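You operate a simulated robot arm through the tools that you are given. There is no shell and no other tool.

You are at the controls of a simulated robot arm. One attempt, no reset.

## Task
Drain the grey bath and pump clean water up to the white line.
Fine: open the lid, raise the basket before you drain, watch it run dry, pump with the blue knob; end with the yellow lever shut, basket down, lid shut.

Only the result counts: the job must be done as asked and must still hold three seconds after the hand-in. Knocking over, shifting, dropping, spilling or breaking anything else fails it. A push-on lid holds only when it is set on centred and level and pressed home; a screw cap is set on level and turned clockwise until tight.

## Robot
A 7-joint arm with a two-finger parallel gripper, fixed in place. Base frame: the origin is at the foot of the arm, x ahead of it, y to its left, z up; the work surface is at about z = 860. Lengths are in mm, angles in rad, forces in N, time in s.
Its first joint turns from -2.897 to 2.897 rad. Payload 4.4 kg.
The tool frame sits at the grasp point between the pads (the TCP): z along the fingers, y along the line on which they close. The tips reach 23 mm beyond it. Largest opening 94 mm; finger width 38, thickness 10; the body of the gripper, 54 by 96 mm, starts 39 mm behind the TCP.
Orientation is told as [roll, pitch, yaw] about the base's x, y, z axes, in that order, counted from this pose: with the fingers straight down and closing along the base's y, the tool's x points along the base's -x, its y along +y and its z along -z.

## Interface
- The arm moves only by the tool move_arm. Its argument "motion" is a list of rows, each a list of 6 numbers: the shift along the tool's x, y, z in m, then the turn, a rotation vector about the tool's x, y, z in rad. In form: [[x, y, z, rx, ry, rz], ...]. A call has 1 to 20 rows; each row shifts and turns the commanded pose from where the row before left it, along the tool's axes as they then stand. "hand" is the finger opening in m, from 0 to 0.094, set as the call begins (left out, the last holds). A row lasts 0.2 s, in which the tool goes at most 50 mm and 0.15 rad; a call with a longer step from one row to the next is refused whole, and so is a gripper value outside its range. A pose out of reach is approached as far as the arm can. The call stops where the force on the tool passes 90 N (or 10 N more than at its start, if that is more) or the arm is blocked; 0.2 s more then pass. The fingers move at their own pace (about 72 mm/s each) and stop on an object; they squeeze with about 22 N. The grip force told is the motor's: it shows also when the fingers shut on nothing. Time passes only in rows, and 0.2 s behind the last, so rows that do not move let the fingers close. The reply holds the time, the measured pose of the TCP, the force on the tool along the base axes, the opening and the grip force, in the units named above and with some noise, with the torque about the TCP (base axes, N m) and any sound that the robot's microphone picked up.
- Cameras (640 x 400 px; columns grow to the right, rows downward): "scene" is fixed at [404.7, 492.6, 1664.2]; the picture's right is [-0.60, -0.80, 0.00], its down [-0.49, 0.37, -0.79] and it looks along [0.63, -0.48, -0.61] (base axes); focal length 227 px, centre (320, 200). "wrist" rides on the gripper at [86, 16, -75] in the tool frame; the picture's right is [-0.18, 0.98, 0.00], its down [-0.58, -0.11, -0.81] and it looks along [-0.79, -0.15, 0.59] (tool axes); focal length 243 px, centre (320, 200). There is no depth. A picture from a camera that has moved, and an enlarged one, comes with that camera's place and axes in the base frame and with its lens. The place of the scene camera against the robot may be out by one fixed shift of up to 18 mm in any direction.
- camera(camera): a new picture of that camera. The clock stands still meanwhile.
- inspect(camera, box): a new picture of the part [left, top, right, bottom] of that camera's present view, enlarged. The clock stands still meanwhile.
- finish_job(): hands the job in; it is judged then, once.

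Nothing tells you positions but the pictures and the camera data. Unless the task says otherwise, let go and move clear before handing in.

The tools are called after "Request:" as a command line: name --pt "numbers of a row" for each row, then --argument value for the rest, lists and objects as JSON in quotes. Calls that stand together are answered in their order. move_arm: Moves the arm, as the interface text tells. Its arguments: {"type":"object","properties":{"motion":{"type":"array","items":{"type":"array","items":{"type":"number"}}},"hand":{"type":"number"}},"required":["motion"]} The other tools are called the same way: camera (camera) takes a picture; inspect (camera, box) takes an enlarged picture of a part of a camera's view; finish_job () hands the job in.

At the start:

```text
time: 0.0
eef_pos: [767.8, 16.6, 1440.8]
tool_rot: [0.0, 0.001, -0.001]
force: [-0.3, 0.1, -0.6]
moment: [0.0, 0.01, -0.03]
opening: 94.0
grip_force: 0.1
```

scene: 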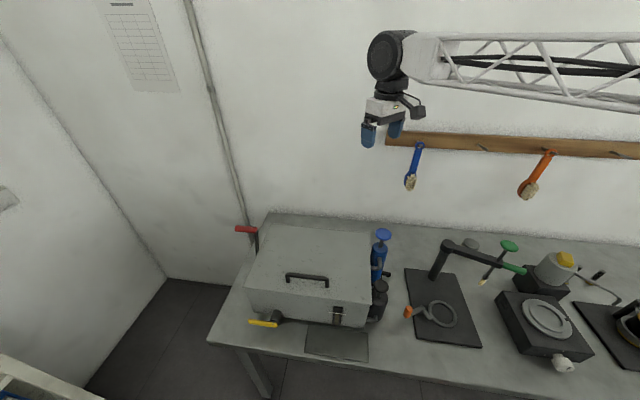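
wrist: 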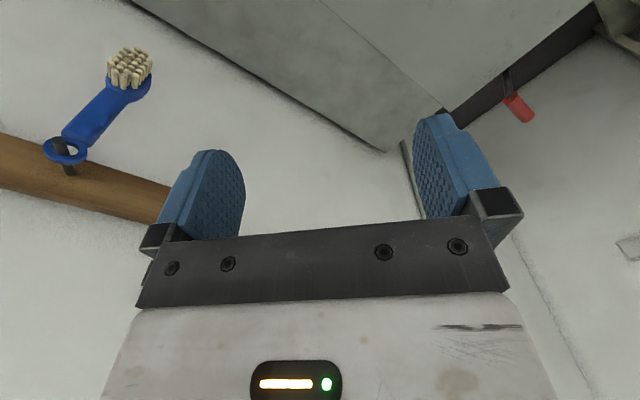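

I see a grey bath with a lid and handle on the left of the bench, a yellow lever at its front, a red lever at the back left, and a blue knob (pump) at the right. I'll look closer before moving.

Request:
inspect --camera "scene" --box '[200, 200, 420, 370]'

Request:
inspect --camera "scene" --box '[340, 210, 420, 330]'

Request:
inspect --camera "scene" --box '[220, 210, 300, 340]'

Request:
inspect --camera "scene" --box '[400, 220, 640, 390]'

Request:
inspect --camera "scene" --box '[80, 0, 220, 110]'

```text
2.35 times, centred on (310, 285) of scene
camera zoom: at [404.7, 492.6, 1664.2], right [-0.6, -0.8, 0.0], down [-0.49, 0.37, -0.79], along [0.63, -0.48, -0.61], focal length 535 px, centre (344, 0)
```

zoom: 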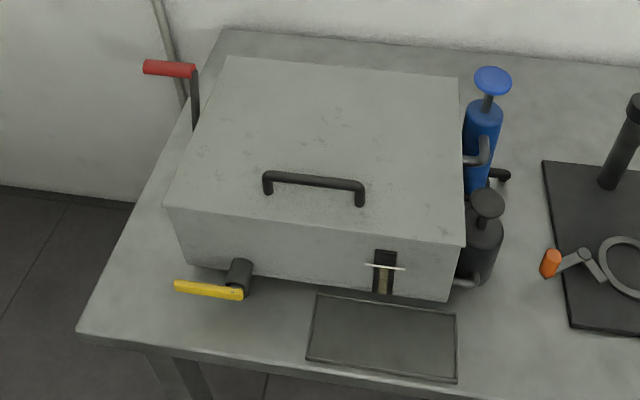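

```text
3.33 times, centred on (380, 270) of scene
camera zoom: at [404.7, 492.6, 1664.2], right [-0.6, -0.8, 0.0], down [-0.49, 0.37, -0.79], along [0.63, -0.48, -0.61], focal length 758 px, centre (120, -33)
```

zoom: 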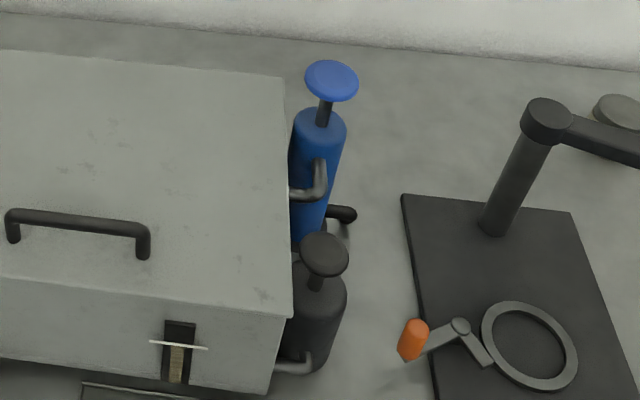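

```text
3.08 times, centred on (260, 275) of scene
camera zoom: at [404.7, 492.6, 1664.2], right [-0.6, -0.8, 0.0], down [-0.49, 0.37, -0.79], along [0.63, -0.48, -0.61], focal length 700 px, centre (505, -31)
```

zoom: 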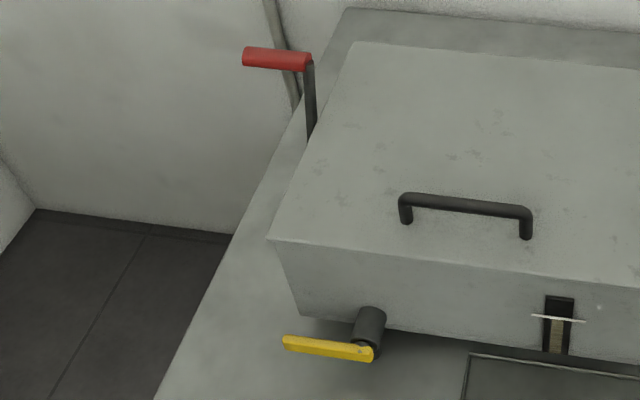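

```text
2.35 times, centred on (520, 305) of scene
camera zoom: at [404.7, 492.6, 1664.2], right [-0.6, -0.8, 0.0], down [-0.49, 0.37, -0.79], along [0.63, -0.48, -0.61], focal length 535 px, centre (-151, -47)
```

zoom: 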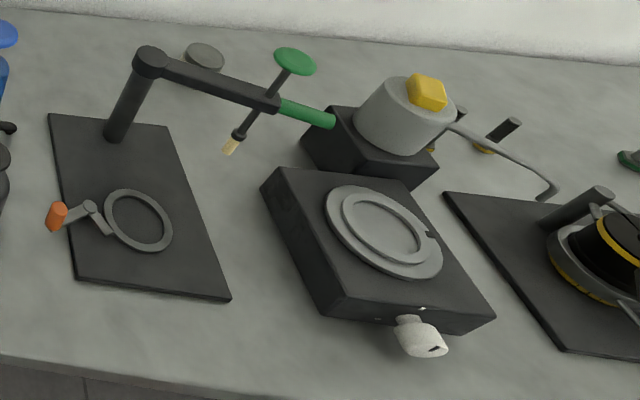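

```text
3.64 times, centred on (150, 55) of scene
camera zoom: at [404.7, 492.6, 1664.2], right [-0.6, -0.8, 0.0], down [-0.49, 0.37, -0.79], along [0.63, -0.48, -0.61], focal length 827 px, centre (938, 727)
```

zoom: 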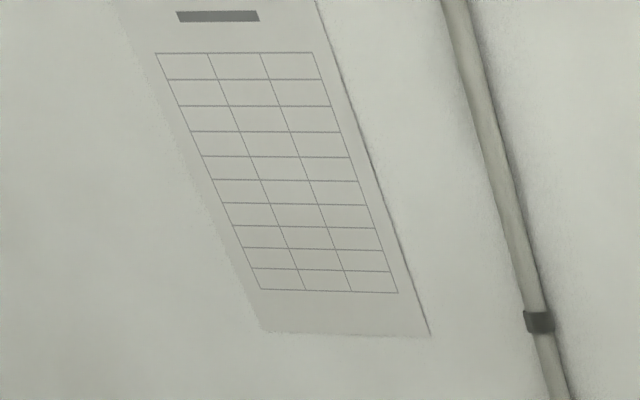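

The bath stands turned about 45° to the base frame: its front edge runs from roughly (860, 440) to (586, 165) and the lid top is at about z≈1010. I'll move to a viewpoint in front of it and look with the wrist camera.

Request:
move_arm --pt "0.0161 0.0362 0.0222 0 0 0" --pt "0.0161 0.0362 0.0222 0 0 0" --pt "0.0161 0.0362 0.0222 0 0 0" --pt "0.0161 0.0362 0.0222 0 0 0" --pt "0.0161 0.0362 0.0222 0 0 0" --pt "0.0161 0.0362 0.0222 0 0 0" --pt "0.0161 0.0362 0.0222 0 0 0" --pt "0.0161 0.0362 0.0222 0 0 0" --pt "0.0161 0.0362 0.0222 0 0 0" --pt "0.0161 0.0362 0.0222 0 0 0" --pt "0.0161 0.0362 0.0222 0 0 0" --pt "0.0161 0.0362 0.0222 0 0 0" --pt "0 0 0 0 0 0.12" --pt "0 0 0 0 0 0.12" --pt "0 0 0 0 0 0.12" --pt "0 0 0 0 0 0.12" --pt "0 0 0 0 0 0.12"

Request:
camera --camera "wrist"

Request:
camera --camera "scene"

```text
time: 3.6
eef_pos: [575.7, 450.7, 1175.2]
tool_rot: [0.0, -0.001, -0.601]
force: [0.0, 0.4, -0.5]
moment: [0.02, -0.03, 0.01]
opening: 94.2
grip_force: 0.0
```

```text
taken
camera wrist: at [513.8, 512.9, 1250.4], right [0.71, 0.71, 0.0], down [0.42, -0.42, 0.81], along [0.57, -0.57, -0.59], focal length 243 px, centre (320, 200)
```

wrist: 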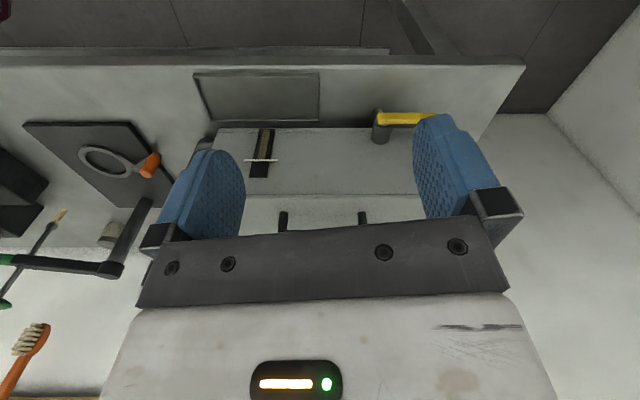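

```text
taken
```

scene: 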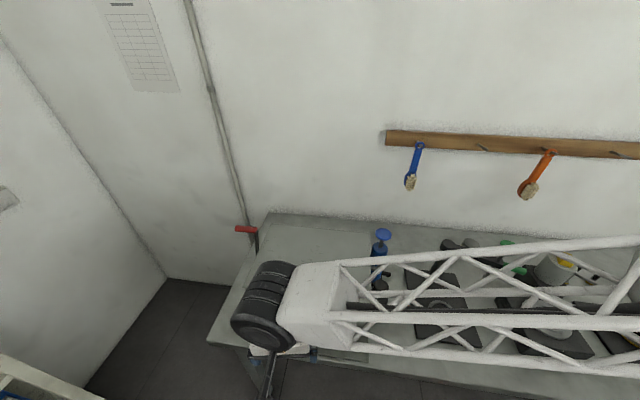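

The wrist view is now square to the bath front (upside-down). I'll zoom into the gauge, the yellow lever and the handle.

Request:
inspect --camera "wrist" --box '[190, 60, 350, 240]'

Request:
inspect --camera "wrist" --box '[340, 60, 540, 220]'

Request:
inspect --camera "wrist" --box '[240, 120, 290, 190]'

```text
2.22 times, centred on (270, 150) of wrist
camera zoom: at [513.8, 512.9, 1250.4], right [0.71, 0.71, 0.0], down [0.42, -0.42, 0.81], along [0.57, -0.57, -0.59], focal length 539 px, centre (431, 311)
```

zoom: 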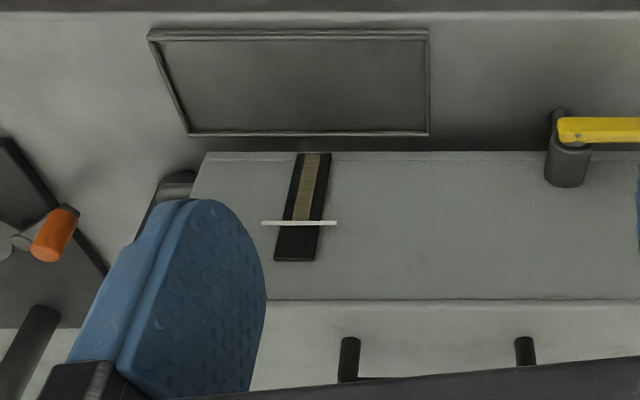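

```text
2.50 times, centred on (440, 140) of wrist
camera zoom: at [513.8, 512.9, 1250.4], right [0.71, 0.71, 0.0], down [0.42, -0.42, 0.81], along [0.57, -0.57, -0.59], focal length 606 px, centre (20, 350)
```

zoom: 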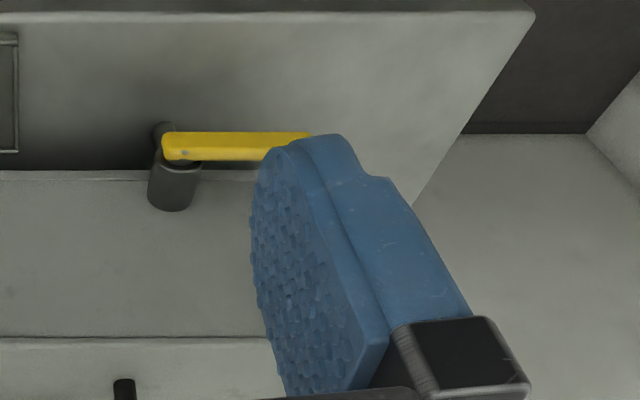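

```text
5.71 times, centred on (265, 155) of wrist
camera zoom: at [513.8, 512.9, 1250.4], right [0.71, 0.71, 0.0], down [0.42, -0.42, 0.81], along [0.57, -0.57, -0.59], focal length 1386 px, centre (634, 457)
```

zoom: 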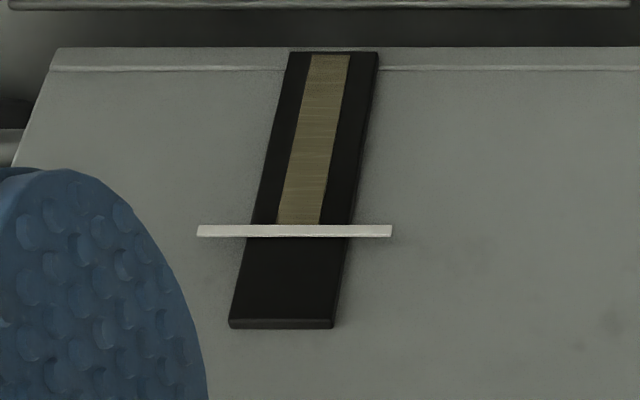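

The gauge shows murky water right at the white line now, and the yellow lever sits at the left of the front face. I'll go closer to triangulate the lever and the left-side red lever.

Request:
move_arm --pt "0.0026 0.0269 0.03 0 0 0" --pt "0.0026 0.0269 0.03 0 0 0" --pt "0.0026 0.0269 0.03 0 0 0" --pt "0.0026 0.0269 0.03 0 0 0"

Request:
camera --camera "wrist"

Request:
inspect --camera "wrist" --box '[240, 60, 440, 220]'

```text
time: 4.6
eef_pos: [627.9, 545.3, 1056.4]
tool_rot: [0.003, -0.001, -0.6]
force: [-0.3, 0.2, 1.2]
moment: [0.01, -0.02, 0.01]
opening: 93.8
grip_force: 0.1
```

```text
taken
camera wrist: at [565.4, 607.4, 1131.5], right [0.71, 0.71, 0.0], down [0.42, -0.42, 0.81], along [0.57, -0.57, -0.59], focal length 243 px, centre (320, 200)
```

wrist: 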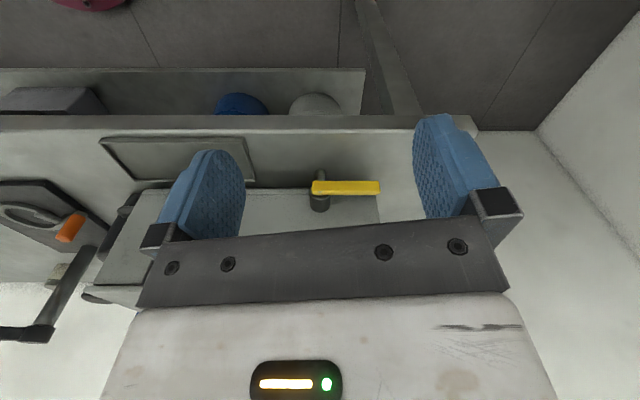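

```text
2.50 times, centred on (340, 140) of wrist
camera zoom: at [565.4, 607.4, 1131.5], right [0.71, 0.71, 0.0], down [0.42, -0.42, 0.81], along [0.57, -0.57, -0.59], focal length 606 px, centre (270, 350)
```

zoom: 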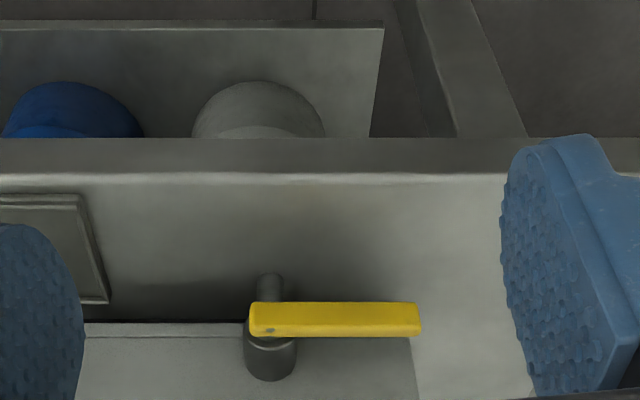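

The yellow lever's pivot comes out near s≈827, d≈235, z≈920, where s runs along the bench to the left and d runs towards the wall. The bar is about 88 mm long and the lever turns in a vertical plane. Next I'll rise, turn the wrist 45° the other way and look at the red crank on the left side.

Request:
move_arm --pt "0 0 -0.045 0 0 0" --pt "0 0 -0.045 0 0 0" --pt "0 0 -0.045 0 0 0" --pt "0 0 0 0 0 -0.1386" --pt "0 0 0 0 0 -0.1386" --pt "0 0 0 0 0 -0.1386" --pt "0 0 0 0 0 -0.1386" --pt "0 0 0 0 0 -0.1386" --pt "0 0 0 0 0 -0.1386" --pt "0 0 0 0 0 -0.1386" --pt "0 0 0 0 0 -0.1386" --pt "0 0 0 0 0 -0.1386" --pt "0 0 0 0 0 -0.1386"

Request:
move_arm --pt "0.00875 -0.04475 0 0 0 0" --pt "0.00875 -0.04475 0 0 0 0" --pt "0.00875 -0.04475 0 0 0 0" --pt "0.00875 -0.04475 0 0 0 0" --pt "0.00875 -0.04475 0 0 0 0" --pt "0.00875 -0.04475 0 0 0 0" --pt "0.00875 -0.04475 0 0 0 0" --pt "0.00875 -0.04475 0 0 0 0"

Request:
camera --camera "wrist"

```text
time: 7.4
eef_pos: [627.7, 545.5, 1190.0]
tool_rot: [0.0, -0.001, 0.788]
force: [-0.2, 0.1, 0.1]
moment: [0.0, -0.01, -0.04]
opening: 94.0
grip_force: 0.1
```

```text
time: 9.2
eef_pos: [832.1, 241.6, 1189.0]
tool_rot: [0.001, 0.001, 0.785]
force: [-0.3, 0.4, -0.1]
moment: [0.05, -0.02, -0.04]
opening: 94.0
grip_force: 0.0
```

```text
taken
camera wrist: at [759.0, 191.5, 1265.2], right [-0.57, 0.83, 0.0], down [0.49, 0.33, 0.81], along [0.67, 0.46, -0.59], focal length 243 px, centre (320, 200)
```

wrist: 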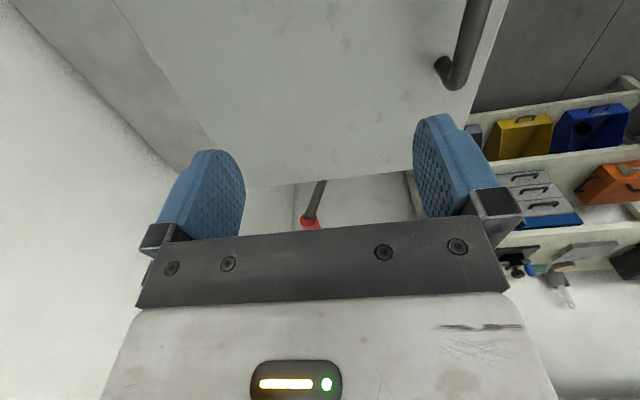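

The lid handle's bar comes out at s 667–792, d≈315, z≈1080, on a lid whose top is at z≈1043. The red crank grip starts near s≈925, d≈460, z≈1107. Next I'll position the open gripper above the handle.

Request:
move_arm --pt "0.01 0.0342 0.0 0 0 0" --pt "0.01 0.0342 0.0 0 0 0" --pt "0.01 0.0342 0.0 0 0 0" --pt "0 0 0.035 0 0 0"

Request:
camera --camera "wrist"

Request:
camera --camera "scene"

```text
time: 10.2
eef_pos: [738.0, 294.5, 1155.1]
tool_rot: [-0.001, 0.001, 0.785]
force: [-0.4, -0.1, 0.2]
moment: [0.02, -0.03, -0.02]
opening: 94.2
grip_force: 0.1
```

```text
taken
camera wrist: at [664.9, 244.3, 1230.4], right [-0.56, 0.83, 0.0], down [0.49, 0.33, 0.81], along [0.67, 0.46, -0.59], focal length 243 px, centre (320, 200)
```

wrist: 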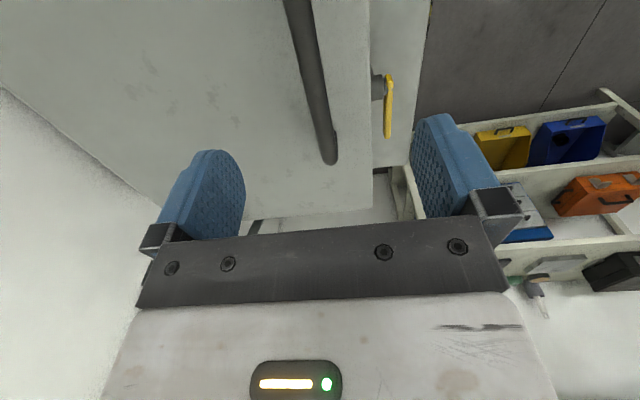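

```text
taken
```

scene: 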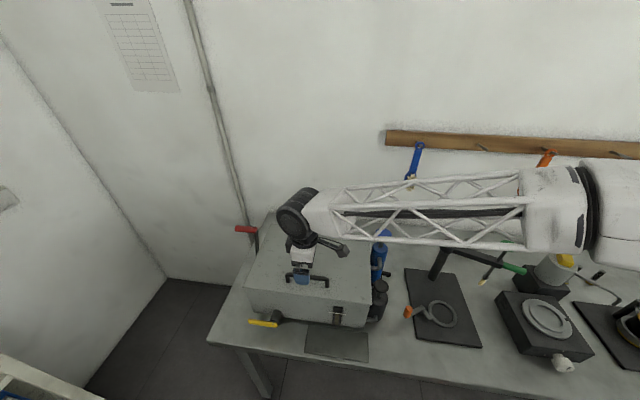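

The bar lies right under the gripper, with its end at s≈791, d≈313. I'll descend around it and close.

Request:
move_arm --pt "0 0 0.025 0 0 0" --pt "0 0 0.025 0 0 0" --pt "0 0 0.022 0 0 0"

Request:
move_arm --hand 0.0 --pt "0 0 0 0 0 0" --pt "0 0 0 0 0 0" --pt "0 0 0 0 0 0" --pt "0 0 0 0 0 0"

Request:
camera --camera "wrist"

```text
time: 11.0
eef_pos: [738.6, 294.4, 1081.6]
tool_rot: [-0.001, 0.001, 0.786]
force: [1.1, -0.4, 0.6]
moment: [-0.01, 0.0, 0.01]
opening: 94.1
grip_force: 0.1
```

```text
time: 12.0
eef_pos: [737.8, 293.7, 1082.6]
tool_rot: [-0.001, 0.0, 0.786]
force: [16.9, -12.4, -2.8]
moment: [0.07, -0.14, 0.09]
opening: 13.8
grip_force: 44.6
```

```text
taken
camera wrist: at [666.3, 243.1, 1158.0], right [-0.56, 0.83, 0.0], down [0.49, 0.33, 0.81], along [0.67, 0.46, -0.59], focal length 243 px, centre (320, 200)
```

wrist: 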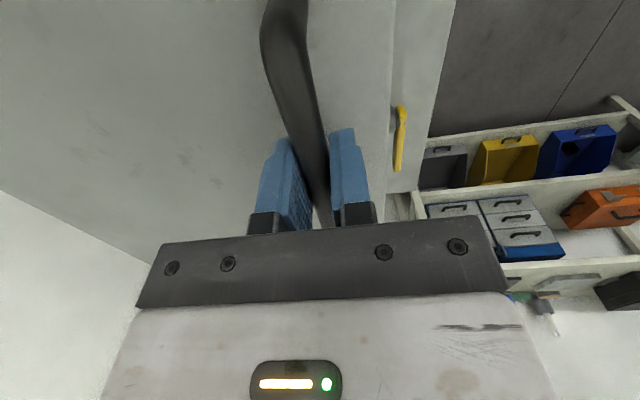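

The fingers have closed on the bar at 13.8 mm. I'll try the first 15° of an arc about a hinge assumed along the back edge (d≈556, z≈1043).

Request:
move_arm --pt "0 -0.0044 -0.0209 -0.0436 0 0" --pt "0 -0.0052 -0.0205 -0.0436 0 0" --pt "0 -0.0061 -0.0204 -0.0436 0 0"

Request:
camera --camera "scene"

Request:
camera --camera "wrist"

```text
time: 12.8
eef_pos: [752.3, 280.3, 1144.4]
tool_rot: [0.13, 0.003, 0.786]
force: [32.9, -13.4, -21.6]
moment: [0.77, -0.67, 0.05]
opening: 13.8
grip_force: 45.2
```

```text
taken
```

scene: 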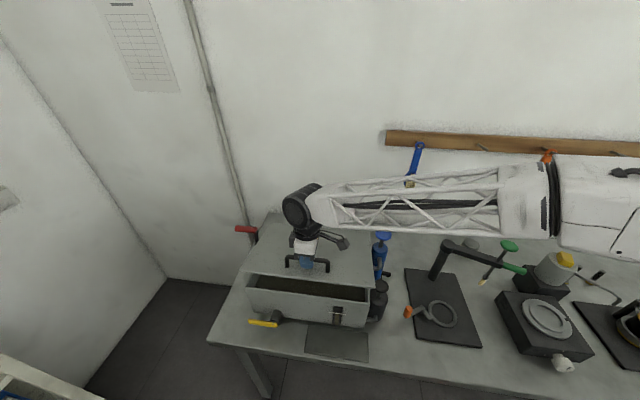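

```text
taken
camera wrist: at [686.1, 222.8, 1220.2], right [-0.56, 0.82, 0.13], down [0.56, 0.26, 0.78], along [0.61, 0.51, -0.61], focal length 243 px, centre (320, 200)
```

wrist: 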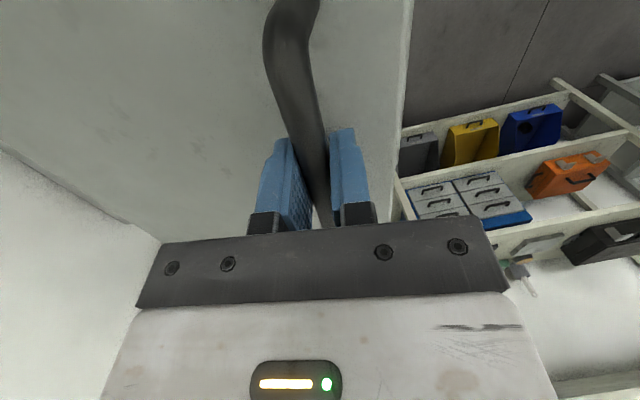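

The lid is hinged at the back and opening. I'll carry on along the arc, trimmed slightly towards the wall to relieve the side force.

Request:
move_arm --pt "0 -0.01 -0.0205 -0.0436 0 0" --pt "0 -0.0079 -0.0198 -0.0436 0 0" --pt "0 -0.0087 -0.0194 -0.0436 0 0" --pt "0 -0.0096 -0.019 -0.0436 0 0"

```text
time: 13.8
eef_pos: [785.8, 244.7, 1215.5]
tool_rot: [0.306, -0.001, 0.785]
force: [-23.4, -6.2, 4.8]
moment: [-0.05, 0.31, -0.05]
opening: 13.7
grip_force: 44.7
```

Request:
move_arm --pt "0 -0.0104 -0.0186 -0.0436 0 0" --pt "0 -0.0112 -0.0181 -0.0436 0 0" --pt "0 -0.012 -0.0176 -0.0436 0 0" --pt "0 -0.0127 -0.0171 -0.0436 0 0"

Request:
camera --camera "scene"

Request:
camera --camera "wrist"

```text
time: 14.8
eef_pos: [834.4, 197.6, 1264.2]
tool_rot: [0.48, -0.003, 0.786]
force: [-9.4, 14.6, 23.1]
moment: [0.2, 0.01, -0.39]
opening: 13.8
grip_force: 45.1
```

```text
taken
```

scene: 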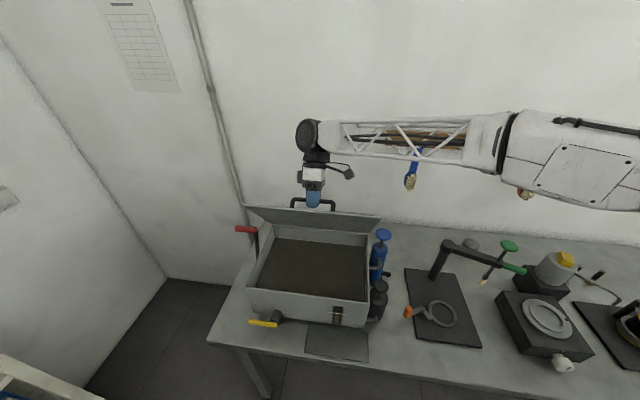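

```text
taken
camera wrist: at [788.4, 121.3, 1340.0], right [-0.49, 0.75, 0.45], down [0.74, 0.08, 0.67], along [0.46, 0.66, -0.59], focal length 243 px, centre (320, 200)
```

wrist: 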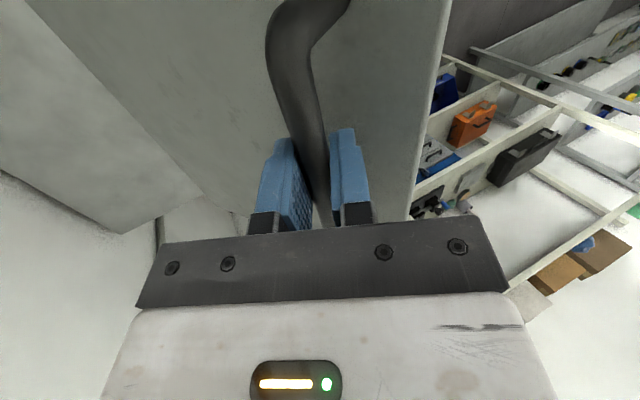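

Request:
move_arm --pt "0 -0.0135 -0.0165 -0.0436 0 0" --pt "0 -0.0141 -0.0159 -0.0436 0 0" --pt "0 -0.0148 -0.0152 -0.0436 0 0" --pt "0 -0.0154 -0.0146 -0.0436 0 0"

Request:
move_arm --pt "0 -0.0162 -0.0139 -0.0436 0 0" --pt "0 -0.0168 -0.0132 -0.0436 0 0"

Request:
camera --camera "scene"

Request:
camera --camera "wrist"

```text
time: 15.8
eef_pos: [891.8, 137.9, 1288.7]
tool_rot: [0.655, -0.002, 0.785]
force: [3.9, 16.9, 46.2]
moment: [0.2, -0.04, -0.44]
opening: 13.6
grip_force: 45.0
```

```text
time: 16.4
eef_pos: [923.1, 107.7, 1285.7]
tool_rot: [0.742, 0.0, 0.784]
force: [-4.3, -4.9, 34.8]
moment: [0.62, -0.66, -0.46]
opening: 13.5
grip_force: 44.8
```

```text
taken
```

scene: 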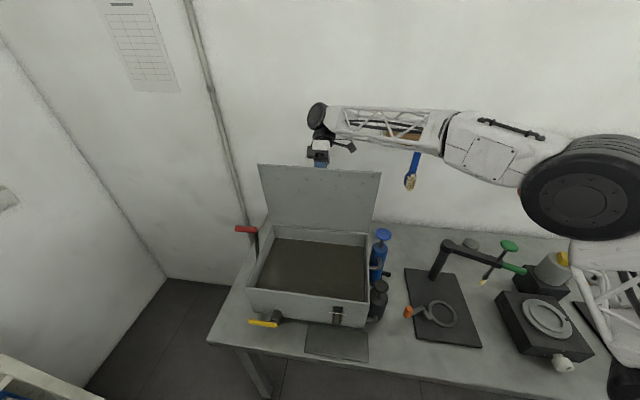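

```text
taken
camera wrist: at [889.1, 18.4, 1353.1], right [-0.38, 0.64, 0.66], down [0.85, -0.03, 0.52], along [0.36, 0.77, -0.54], focal length 243 px, centre (320, 200)
```

wrist: 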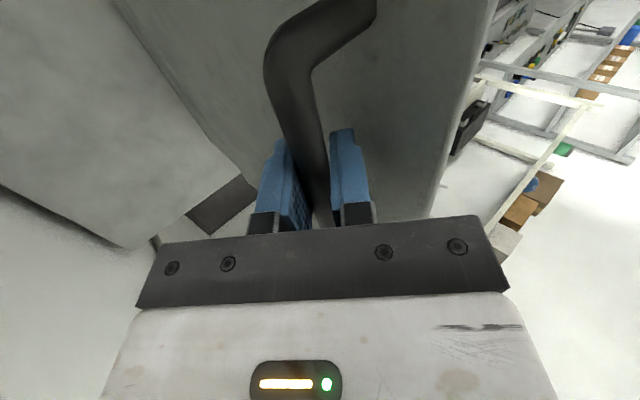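

Request:
move_arm --pt "0 -0.0172 -0.0135 -0.0436 0 0" --pt "0 -0.0179 -0.0127 -0.0436 0 0"

Request:
camera --camera "scene"

```text
time: 16.8
eef_pos: [928.7, 106.6, 1287.4]
tool_rot: [0.769, 0.002, 0.791]
force: [-16.5, 11.6, 10.4]
moment: [-0.83, 0.85, 0.22]
opening: 14.0
grip_force: 45.6
stopped in row 1: the force on the tool passed its limit at 134 N (the readings are from after the stop); the commanded pose is now the measured one
```

```text
taken
```

scene: 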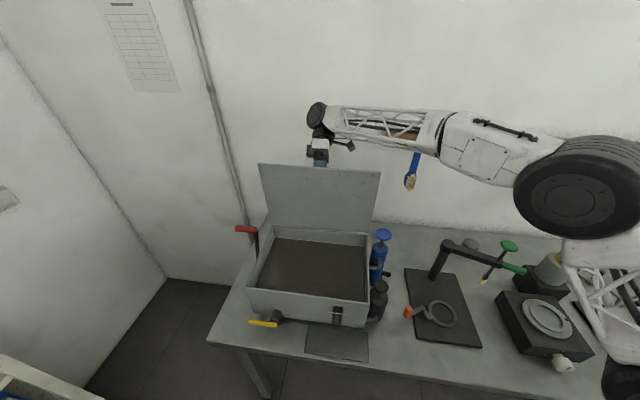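

The lid has reached its stop just past upright. I'll loosen the grip slightly and check whether the lid stays there by itself.

Request:
inspect --camera "scene" --box '[220, 130, 420, 330]'

Request:
move_arm --hand 0.022 --pt "0 0 0 0 0 0" --pt "0 0 0 0 0 0" --pt "0 0 0 0 0 0"

Request:
inspect --camera "scene" --box '[220, 130, 420, 330]'

Request:
camera --camera "wrist"

```text
2.00 times, centred on (320, 230) of scene
camera zoom: at [404.7, 492.6, 1664.2], right [-0.6, -0.8, 0.0], down [-0.49, 0.37, -0.79], along [0.63, -0.48, -0.61], focal length 455 px, centre (320, 140)
```

zoom: 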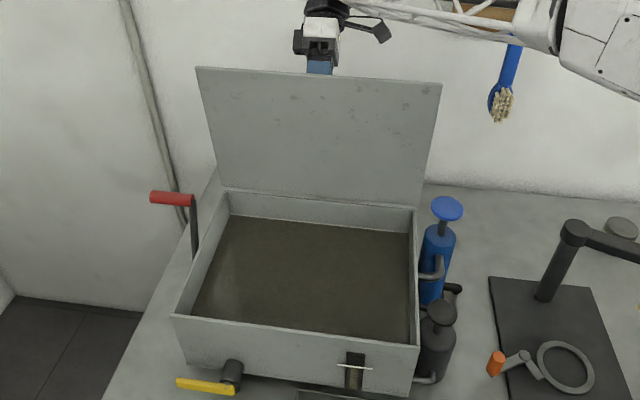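

```text
time: 17.6
eef_pos: [929.1, 102.9, 1286.6]
tool_rot: [0.769, 0.002, 0.789]
force: [-0.2, 0.0, -0.5]
moment: [-0.01, 0.03, 0.02]
opening: 22.0
grip_force: 0.0
```

```text
2.00 times, centred on (320, 230) of scene
camera zoom: at [404.7, 492.6, 1664.2], right [-0.6, -0.8, 0.0], down [-0.49, 0.37, -0.79], along [0.63, -0.48, -0.61], focal length 455 px, centre (320, 140)
```

zoom: 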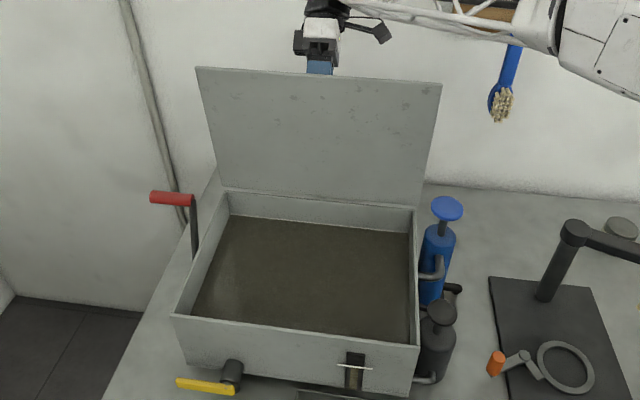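

```text
taken
camera wrist: at [896.9, 13.9, 1352.3], right [-0.37, 0.63, 0.68], down [0.86, -0.04, 0.5], along [0.34, 0.78, -0.53], focal length 243 px, centre (320, 200)
```

wrist: 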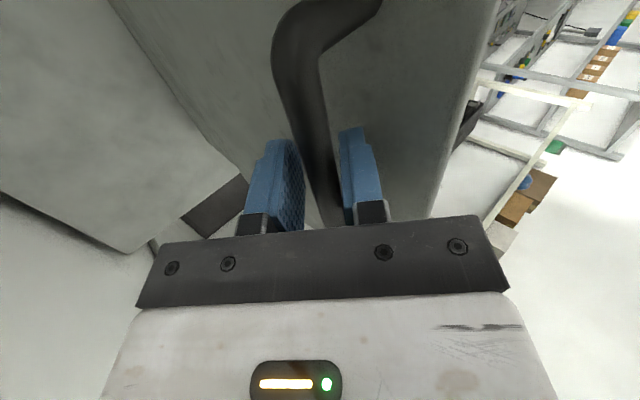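

The lid stands by itself with zero force on the tool. I'll back the fingers off along their axis, away from the lid.

Request:
move_arm --pt "0 0 -0.015 0 0 0" --pt "0 0 -0.02 0 0 0" --pt "0 0 -0.025 0 0 0"

Request:
inspect --camera "scene" --box '[220, 130, 420, 330]'

Request:
camera --camera "wrist"

```text
time: 18.4
eef_pos: [959.4, 74.6, 1322.9]
tool_rot: [0.773, 0.006, 0.791]
force: [1.2, -0.6, -3.0]
moment: [0.1, 0.19, 0.05]
opening: 22.0
grip_force: 0.0
```

```text
2.00 times, centred on (320, 230) of scene
camera zoom: at [404.7, 492.6, 1664.2], right [-0.6, -0.8, 0.0], down [-0.49, 0.37, -0.79], along [0.63, -0.48, -0.61], focal length 455 px, centre (320, 140)
```

zoom: 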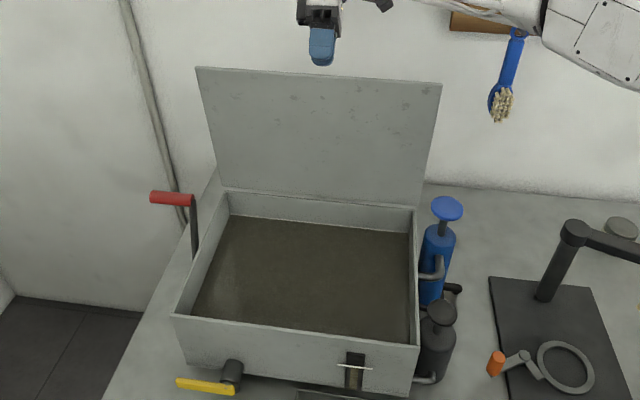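

```text
taken
camera wrist: at [928.1, -15.1, 1389.0], right [-0.37, 0.63, 0.69], down [0.87, -0.04, 0.5], along [0.34, 0.78, -0.53], focal length 243 px, centre (320, 200)
```

wrist: 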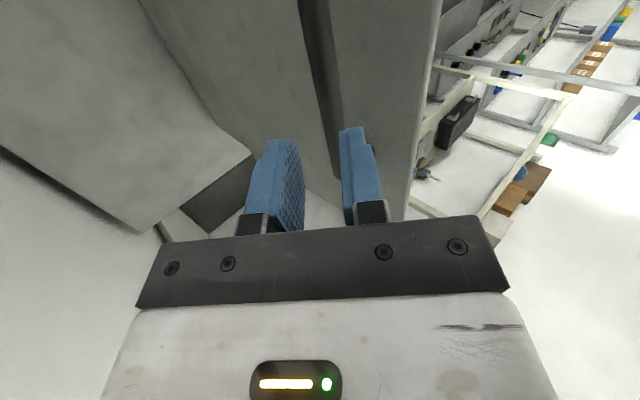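

The lid stays open on its own. I'll go up over it, level the tool and move to the front-left to view the red crank and its pivot.

Request:
move_arm --pt "0 0 -0.03 0 0 0" --pt "0 0.0256 -0.0263 0 0 0" --pt "0 0.0256 -0.0263 0 0 0" --pt "0 0.0256 -0.0263 0 0 0" --pt "0 0 0 0.129 0 0" --pt "0 0 0 0.129 0 0" --pt "0 0 0 0.129 0 0" --pt "0 0 0 0.129 0 0" --pt "0 0 0 0.129 0 0" --pt "0 0 0 0.128 0 0"

Request:
camera --camera "scene"

```text
time: 20.6
eef_pos: [924.5, 75.9, 1352.2]
tool_rot: [-0.005, 0.003, 0.791]
force: [0.6, 1.0, 0.5]
moment: [-0.02, 0.03, -0.02]
opening: 22.1
grip_force: 0.1
out of reach, approached as far as the arm can: row 1, 2, 3, 4
```

```text
taken
```

scene: 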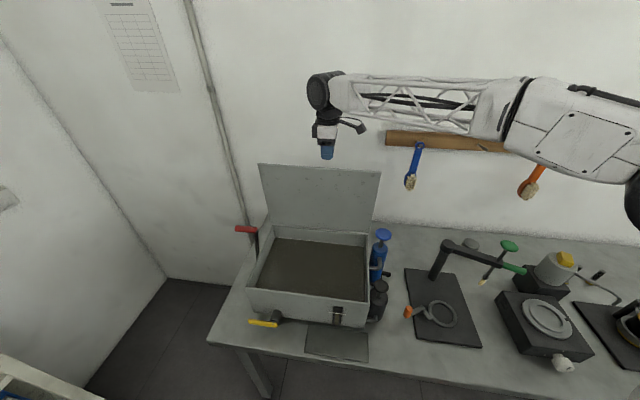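

The arm hit its reach limit above the lid, so the tips are near the lid's top edge. I'll move towards the right and up, then check the pose before crossing over.

Request:
move_arm --pt "0.02 0 -0.02 0 0 0" --pt "0.035 0 -0.02 0 0 0" --pt "0.035 0 -0.015 0 0 0" --pt "0.03 0 -0.01 0 0 0"

```text
time: 21.6
eef_pos: [839.4, -9.9, 1417.1]
tool_rot: [-0.004, 0.004, 0.79]
force: [-0.5, -0.5, -1.3]
moment: [0.05, -0.01, 0.0]
opening: 22.1
grip_force: 0.1
```

Request:
move_arm --pt "0 0.041 0 0 0 0" --pt "0 0.041 0 0 0 0" --pt "0 0.041 0 0 0 0" --pt "0 0.041 0 0 0 0" --pt "0 0.041 0 0 0 0" --pt "0 0.041 0 0 0 0" --pt "0 0.041 0 0 0 0" --pt "0 0.041 0 0 0 0" --pt "0 0.041 0 0 0 0" --pt "0 0.041 0 0 0 0"

Request:
move_arm --pt "0 0 0.015 0 0 0.139" --pt "0 0 0.015 0 0 0.139" --pt "0 0 0.015 0 0 0.139" --pt "0 0 0.015 0 0 0.139" --pt "0 0 0.015 0 0 0.139" --pt "0 0 0.015 0 0 0.139" --pt "0 0 0.015 0 0 0.139" --pt "0 0 0.015 0 0 0.139" --pt "0 0 0.015 0 0 0.139" --pt "0 0 0.015 0 0 0.139"

Request:
move_arm --pt "-0.0072 0.0385 0.02 0 0 0" --pt "-0.0072 0.0385 0.02 0 0 0" --pt "-0.0072 0.0385 0.02 0 0 0" --pt "-0.0072 0.0385 0.02 0 0 0" --pt "-0.0072 0.0385 0.02 0 0 0" --pt "-0.0072 0.0385 0.02 0 0 0" --pt "-0.0072 0.0385 0.02 0 0 0" --pt "-0.0072 0.0385 0.02 0 0 0"

Request:
camera --camera "wrist"

Request:
camera --camera "scene"

```text
time: 23.8
eef_pos: [546.3, 279.8, 1415.9]
tool_rot: [-0.005, 0.003, 0.79]
force: [-1.1, 0.5, 1.2]
moment: [0.01, 0.03, 0.0]
opening: 22.0
grip_force: 0.0
```

```text
time: 25.9
eef_pos: [548.8, 278.6, 1264.3]
tool_rot: [-0.004, -0.004, -0.6]
force: [1.1, 0.0, -0.2]
moment: [-0.01, 0.02, 0.0]
opening: 21.9
grip_force: 0.1
```

```text
time: 27.8
eef_pos: [771.3, 499.4, 1106.3]
tool_rot: [0.0, -0.005, -0.598]
force: [0.1, 1.2, 0.5]
moment: [0.01, 0.04, -0.03]
opening: 22.1
grip_force: 0.1
```

```text
taken
camera wrist: at [708.1, 561.5, 1181.1], right [0.71, 0.71, 0.0], down [0.42, -0.41, 0.81], along [0.57, -0.57, -0.59], focal length 243 px, centre (320, 200)
```

wrist: 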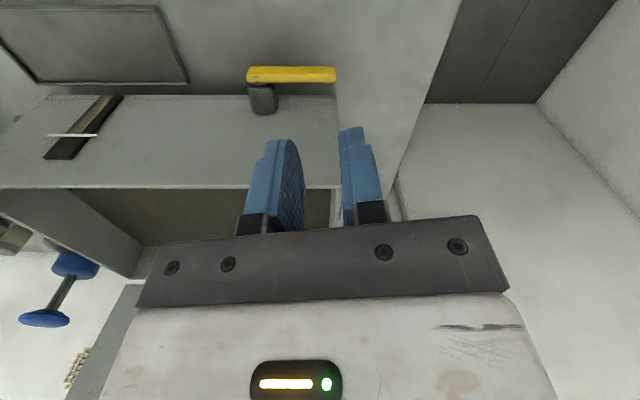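

```text
taken
```

scene: 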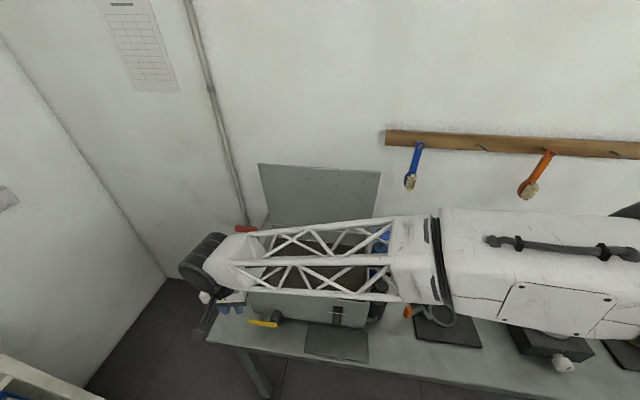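

I need a flatter look to see the crank pivot past the left wall, so I'll open the fingers and pitch the camera up.

Request:
move_arm --hand 0.094 --pt "-0.004 0.02 -0.01 0 -0.125 0" --pt "-0.004 0.02 -0.01 0 -0.125 0" --pt "0 0 0 0 -0.125 0" --pt "0 0 0 0 -0.125 0"

Request:
camera --camera "wrist"

```text
time: 28.8
eef_pos: [797.8, 528.9, 1125.7]
tool_rot: [-0.004, -0.505, -0.599]
force: [0.4, 0.5, 0.5]
moment: [-0.02, 0.01, -0.01]
opening: 94.2
grip_force: 0.1
```

```text
taken
camera wrist: at [715.4, 604.6, 1150.0], right [0.69, 0.72, 0.09], down [0.04, -0.15, 0.99], along [0.73, -0.68, -0.13], focal length 243 px, centre (320, 200)
```

wrist: 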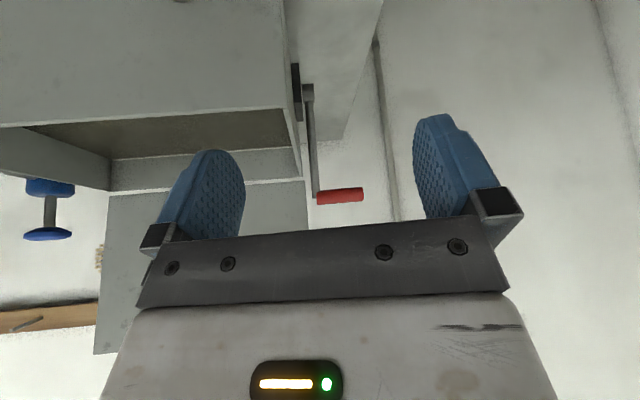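

Request:
inspect --camera "wrist" --box '[250, 40, 410, 220]'

```text
2.22 times, centred on (330, 130) of wrist
camera zoom: at [715.4, 604.6, 1150.0], right [0.69, 0.72, 0.09], down [0.04, -0.15, 0.99], along [0.73, -0.68, -0.13], focal length 539 px, centre (298, 356)
```

zoom: 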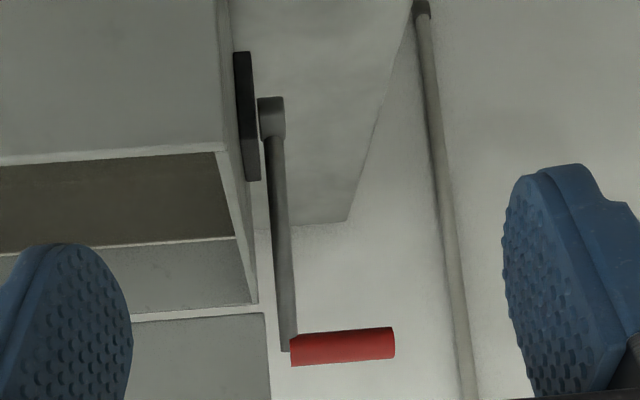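

The crank pivots at about s≈940, d≈417, z≈944 with a 160 mm arm. It leans about 17° towards the wall, and its red grip spans s 941–1014 at d≈465, z≈1097. It is far out, so I'll approach with the tool tilted outward, starting by repositioning above the bath.

Request:
move_arm --pt "0 0 0 0 0.126 0" --pt "0 0 0 0 0.126 0" --pt "0 0 0 0 0.126 0" --pt "0 0 0 0 0.126 0" --pt "0.004 -0.02 -0.03 0 0 0" --pt "0.004 -0.02 -0.04 0 0 0" --pt "0.003 -0.02 -0.04 0 0 0" --pt "0 0 0 0 0 -0.1384" --pt "0 0 0 0 0 -0.1384" --pt "0 0 0 0 0 -0.1384" --pt "0 0 0 0 0 -0.1384" --pt "0 0 0 0 0 -0.1384" --pt "0 0 0 0 0 -0.1384" --pt "0 0 0 0 0 -0.1384" --pt "0 0 0 0 0 -0.1384" --pt "0 0 0 0 0 -0.1384" --pt "0 0 0 0 0 -0.1384"

Request:
move_arm --pt "0.0054 -0.0393 0 0 0 0" --pt "0.0054 -0.0393 0 0 0 0" --pt "0.0054 -0.0393 0 0 0 0" --pt "0.0054 -0.0393 0 0 0 0" --pt "0.0054 -0.0393 0 0 0 0" --pt "0.0054 -0.0393 0 0 0 0" --pt "0.0054 -0.0393 0 0 0 0" --pt "0 0 0 0 -0.131 0" --pt "0 0 0 0 -0.131 0" --pt "0 0 0 0 -0.131 0" --pt "0 0 0 0 -0.131 0" --pt "0 0 0 0 -0.131 0" --pt "0 0 0 0 -0.131 0"

Request:
camera --camera "wrist"

Request:
camera --camera "scene"

```text
time: 32.4
eef_pos: [754.9, 486.1, 1235.3]
tool_rot: [0.0, 0.003, 0.786]
force: [0.5, -0.2, -0.1]
moment: [-0.02, -0.03, -0.01]
opening: 94.0
grip_force: 0.1
```

```text
time: 35.1
eef_pos: [922.5, 265.1, 1236.6]
tool_rot: [-0.001, -0.786, 0.788]
force: [0.2, 0.3, 0.7]
moment: [0.02, -0.02, 0.01]
opening: 94.1
grip_force: 0.2
```

```text
taken
camera wrist: at [831.2, 194.8, 1229.0], right [-0.6, 0.79, 0.13], down [-0.04, -0.19, 0.98], along [0.8, 0.59, 0.14], focal length 243 px, centre (320, 200)
```

wrist: 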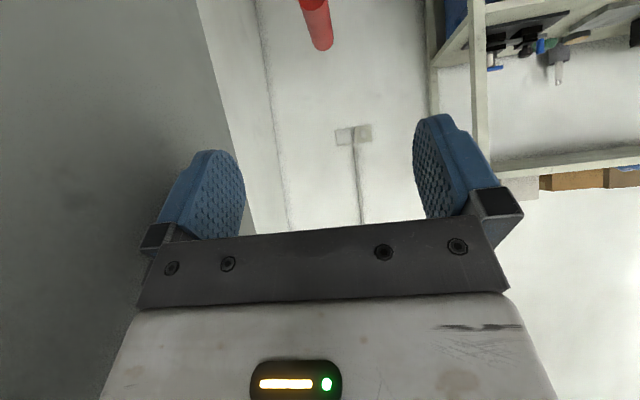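

```text
taken
```

scene: 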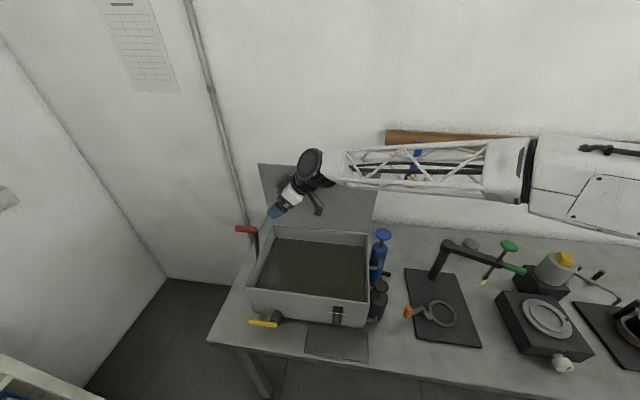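

The red grip's axis comes out at d≈469, z≈1099. I'll approach along the tilted tool axis and check midway.

Request:
move_arm --pt "0 -0.004 0.04 0 0 0" --pt "0 0 0.04 0 0 0" --pt "0 0 0.04 0 0 0"

Request:
camera --camera "wrist"

```text
time: 36.0
eef_pos: [986.1, 323.4, 1152.2]
tool_rot: [-0.003, -0.786, 0.787]
force: [0.4, -0.6, 0.7]
moment: [-0.01, 0.01, 0.0]
opening: 93.9
grip_force: 0.1
```

```text
taken
camera wrist: at [894.1, 253.0, 1144.7], right [-0.6, 0.79, 0.13], down [-0.04, -0.19, 0.98], along [0.8, 0.59, 0.14], focal length 243 px, centre (320, 200)
```

wrist: 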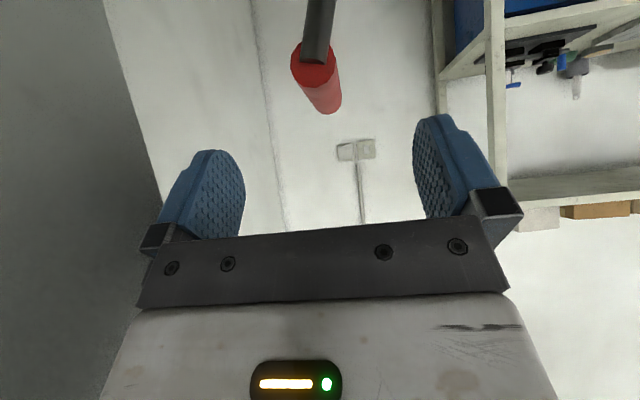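

Request:
move_arm --pt "0.001 0 0.038 0 0 0" --pt "0.001 0 0.04 0 0 0"

Request:
camera --camera "wrist"

```text
time: 36.5
eef_pos: [1022.9, 359.3, 1095.9]
tool_rot: [-0.002, -0.785, 0.784]
force: [0.1, -0.4, 0.7]
moment: [-0.08, 0.03, 0.01]
opening: 94.1
grip_force: 0.0
```

```text
taken
camera wrist: at [931.2, 289.1, 1087.8], right [-0.6, 0.79, 0.13], down [-0.04, -0.19, 0.98], along [0.8, 0.59, 0.14], focal length 243 px, centre (320, 200)
```

wrist: 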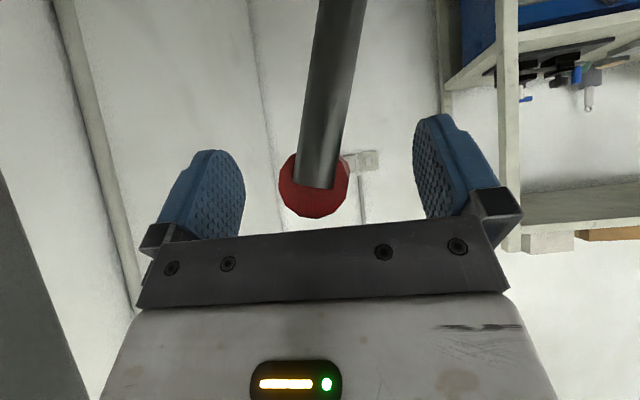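

The grip sits centred between the fingers, so I'll close on it.

Request:
move_arm --hand 0.0 --pt "0 0 0 0 0 0" --pt "0 0 0 0 0 0" --pt "0 0 0 0 0 0" --pt "0 0 0 0 0 0"

Request:
camera --camera "wrist"

Request:
inspect --camera "scene" --box '[220, 130, 420, 330]'

```text
time: 37.5
eef_pos: [1021.7, 359.7, 1094.4]
tool_rot: [0.0, -0.782, 0.788]
force: [-30.4, 19.2, 0.1]
moment: [0.06, 0.39, -0.47]
opening: 24.0
grip_force: 45.0
```

```text
taken
camera wrist: at [929.9, 290.4, 1086.9], right [-0.6, 0.79, 0.13], down [-0.03, -0.19, 0.98], along [0.8, 0.59, 0.14], focal length 243 px, centre (320, 200)
```

wrist: 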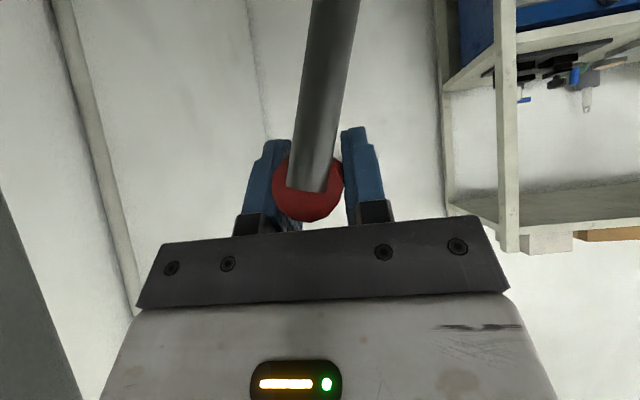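

```text
2.00 times, centred on (320, 230) of scene
camera zoom: at [404.7, 492.6, 1664.2], right [-0.6, -0.8, 0.0], down [-0.49, 0.37, -0.79], along [0.63, -0.48, -0.61], focal length 455 px, centre (320, 140)
```

zoom: 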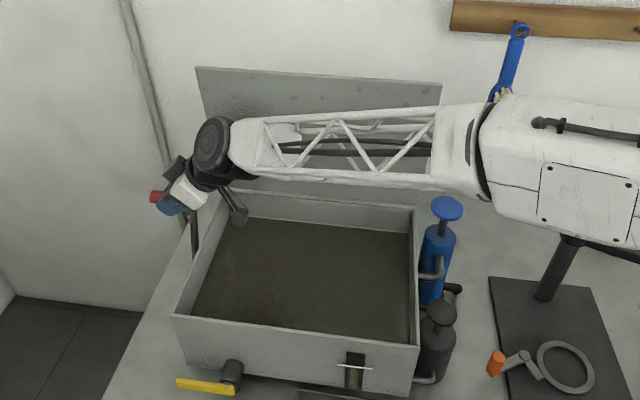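

Gripped at 24 mm. I'll try pulling the crank gently towards the front along its arc and watch the force.

Request:
move_arm --pt "-0.0025 0.0135 -0.0025 0 0 0" --pt "-0.0015 0.0135 -0.0015 0 0 0"

Request:
inspect --camera "scene" --box '[220, 130, 420, 330]'

```text
time: 38.1
eef_pos: [1004.4, 376.7, 1100.4]
tool_rot: [-0.002, -0.786, 0.786]
force: [9.6, -5.1, 2.7]
moment: [-0.55, -0.06, 0.66]
opening: 23.9
grip_force: 45.2
```

```text
2.00 times, centred on (320, 230) of scene
camera zoom: at [404.7, 492.6, 1664.2], right [-0.6, -0.8, 0.0], down [-0.49, 0.37, -0.79], along [0.63, -0.48, -0.61], focal length 455 px, centre (320, 140)
```

zoom: 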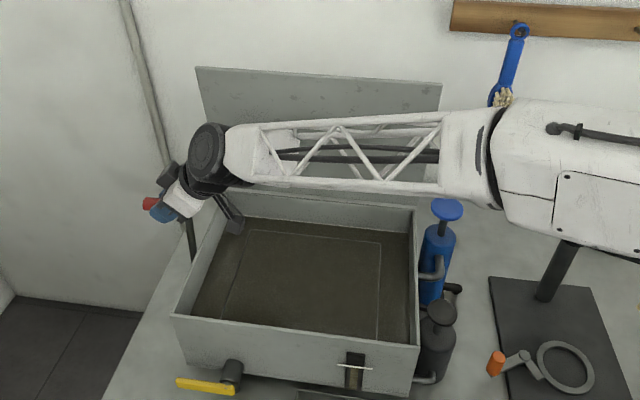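

Pulling forward works: the basket frame is breaking the surface. I'll continue along the arc, easing the tilt so the camera stays clear of the rim.

Request:
move_arm --pt "-0.0011 0.024 -0.0011 0 0.07 0" --pt "0.001 0.0219 0.0011 0 0.07 0" --pt "0.0028 0.0215 0.0037 0 0.07 0"

Request:
inspect --camera "scene" --box '[220, 130, 420, 330]'

```text
time: 39.0
eef_pos: [957.2, 426.0, 1095.8]
tool_rot: [0.0, -0.572, 0.785]
force: [6.6, -2.9, 4.3]
moment: [0.53, -0.91, -0.06]
opening: 23.4
grip_force: 45.5
```

```text
2.00 times, centred on (320, 230) of scene
camera zoom: at [404.7, 492.6, 1664.2], right [-0.6, -0.8, 0.0], down [-0.49, 0.37, -0.79], along [0.63, -0.48, -0.61], focal length 455 px, centre (320, 140)
```

zoom: 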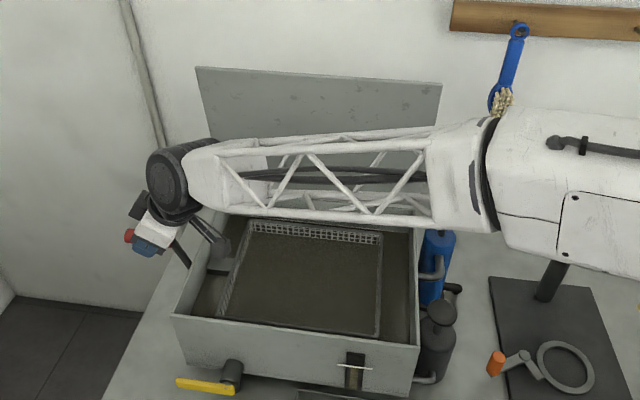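

Request:
move_arm --pt "0.0041 0.0207 0.0063 0 0.07 0" --pt "0.005 0.0194 0.009 0 0.07 0" --pt "0.0055 0.0178 0.0118 0 0.07 0"

Request:
inspect --camera "scene" --box '[220, 130, 420, 330]'

```text
time: 39.8
eef_pos: [914.9, 466.7, 1064.0]
tool_rot: [-0.003, -0.362, 0.786]
force: [11.3, 1.4, -0.7]
moment: [0.73, -1.01, -0.07]
opening: 23.7
grip_force: 45.3
```

```text
2.00 times, centred on (320, 230) of scene
camera zoom: at [404.7, 492.6, 1664.2], right [-0.6, -0.8, 0.0], down [-0.49, 0.37, -0.79], along [0.63, -0.48, -0.61], focal length 455 px, centre (320, 140)
```

zoom: 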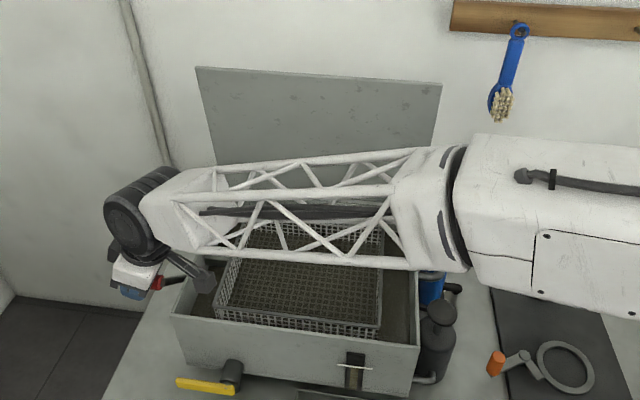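

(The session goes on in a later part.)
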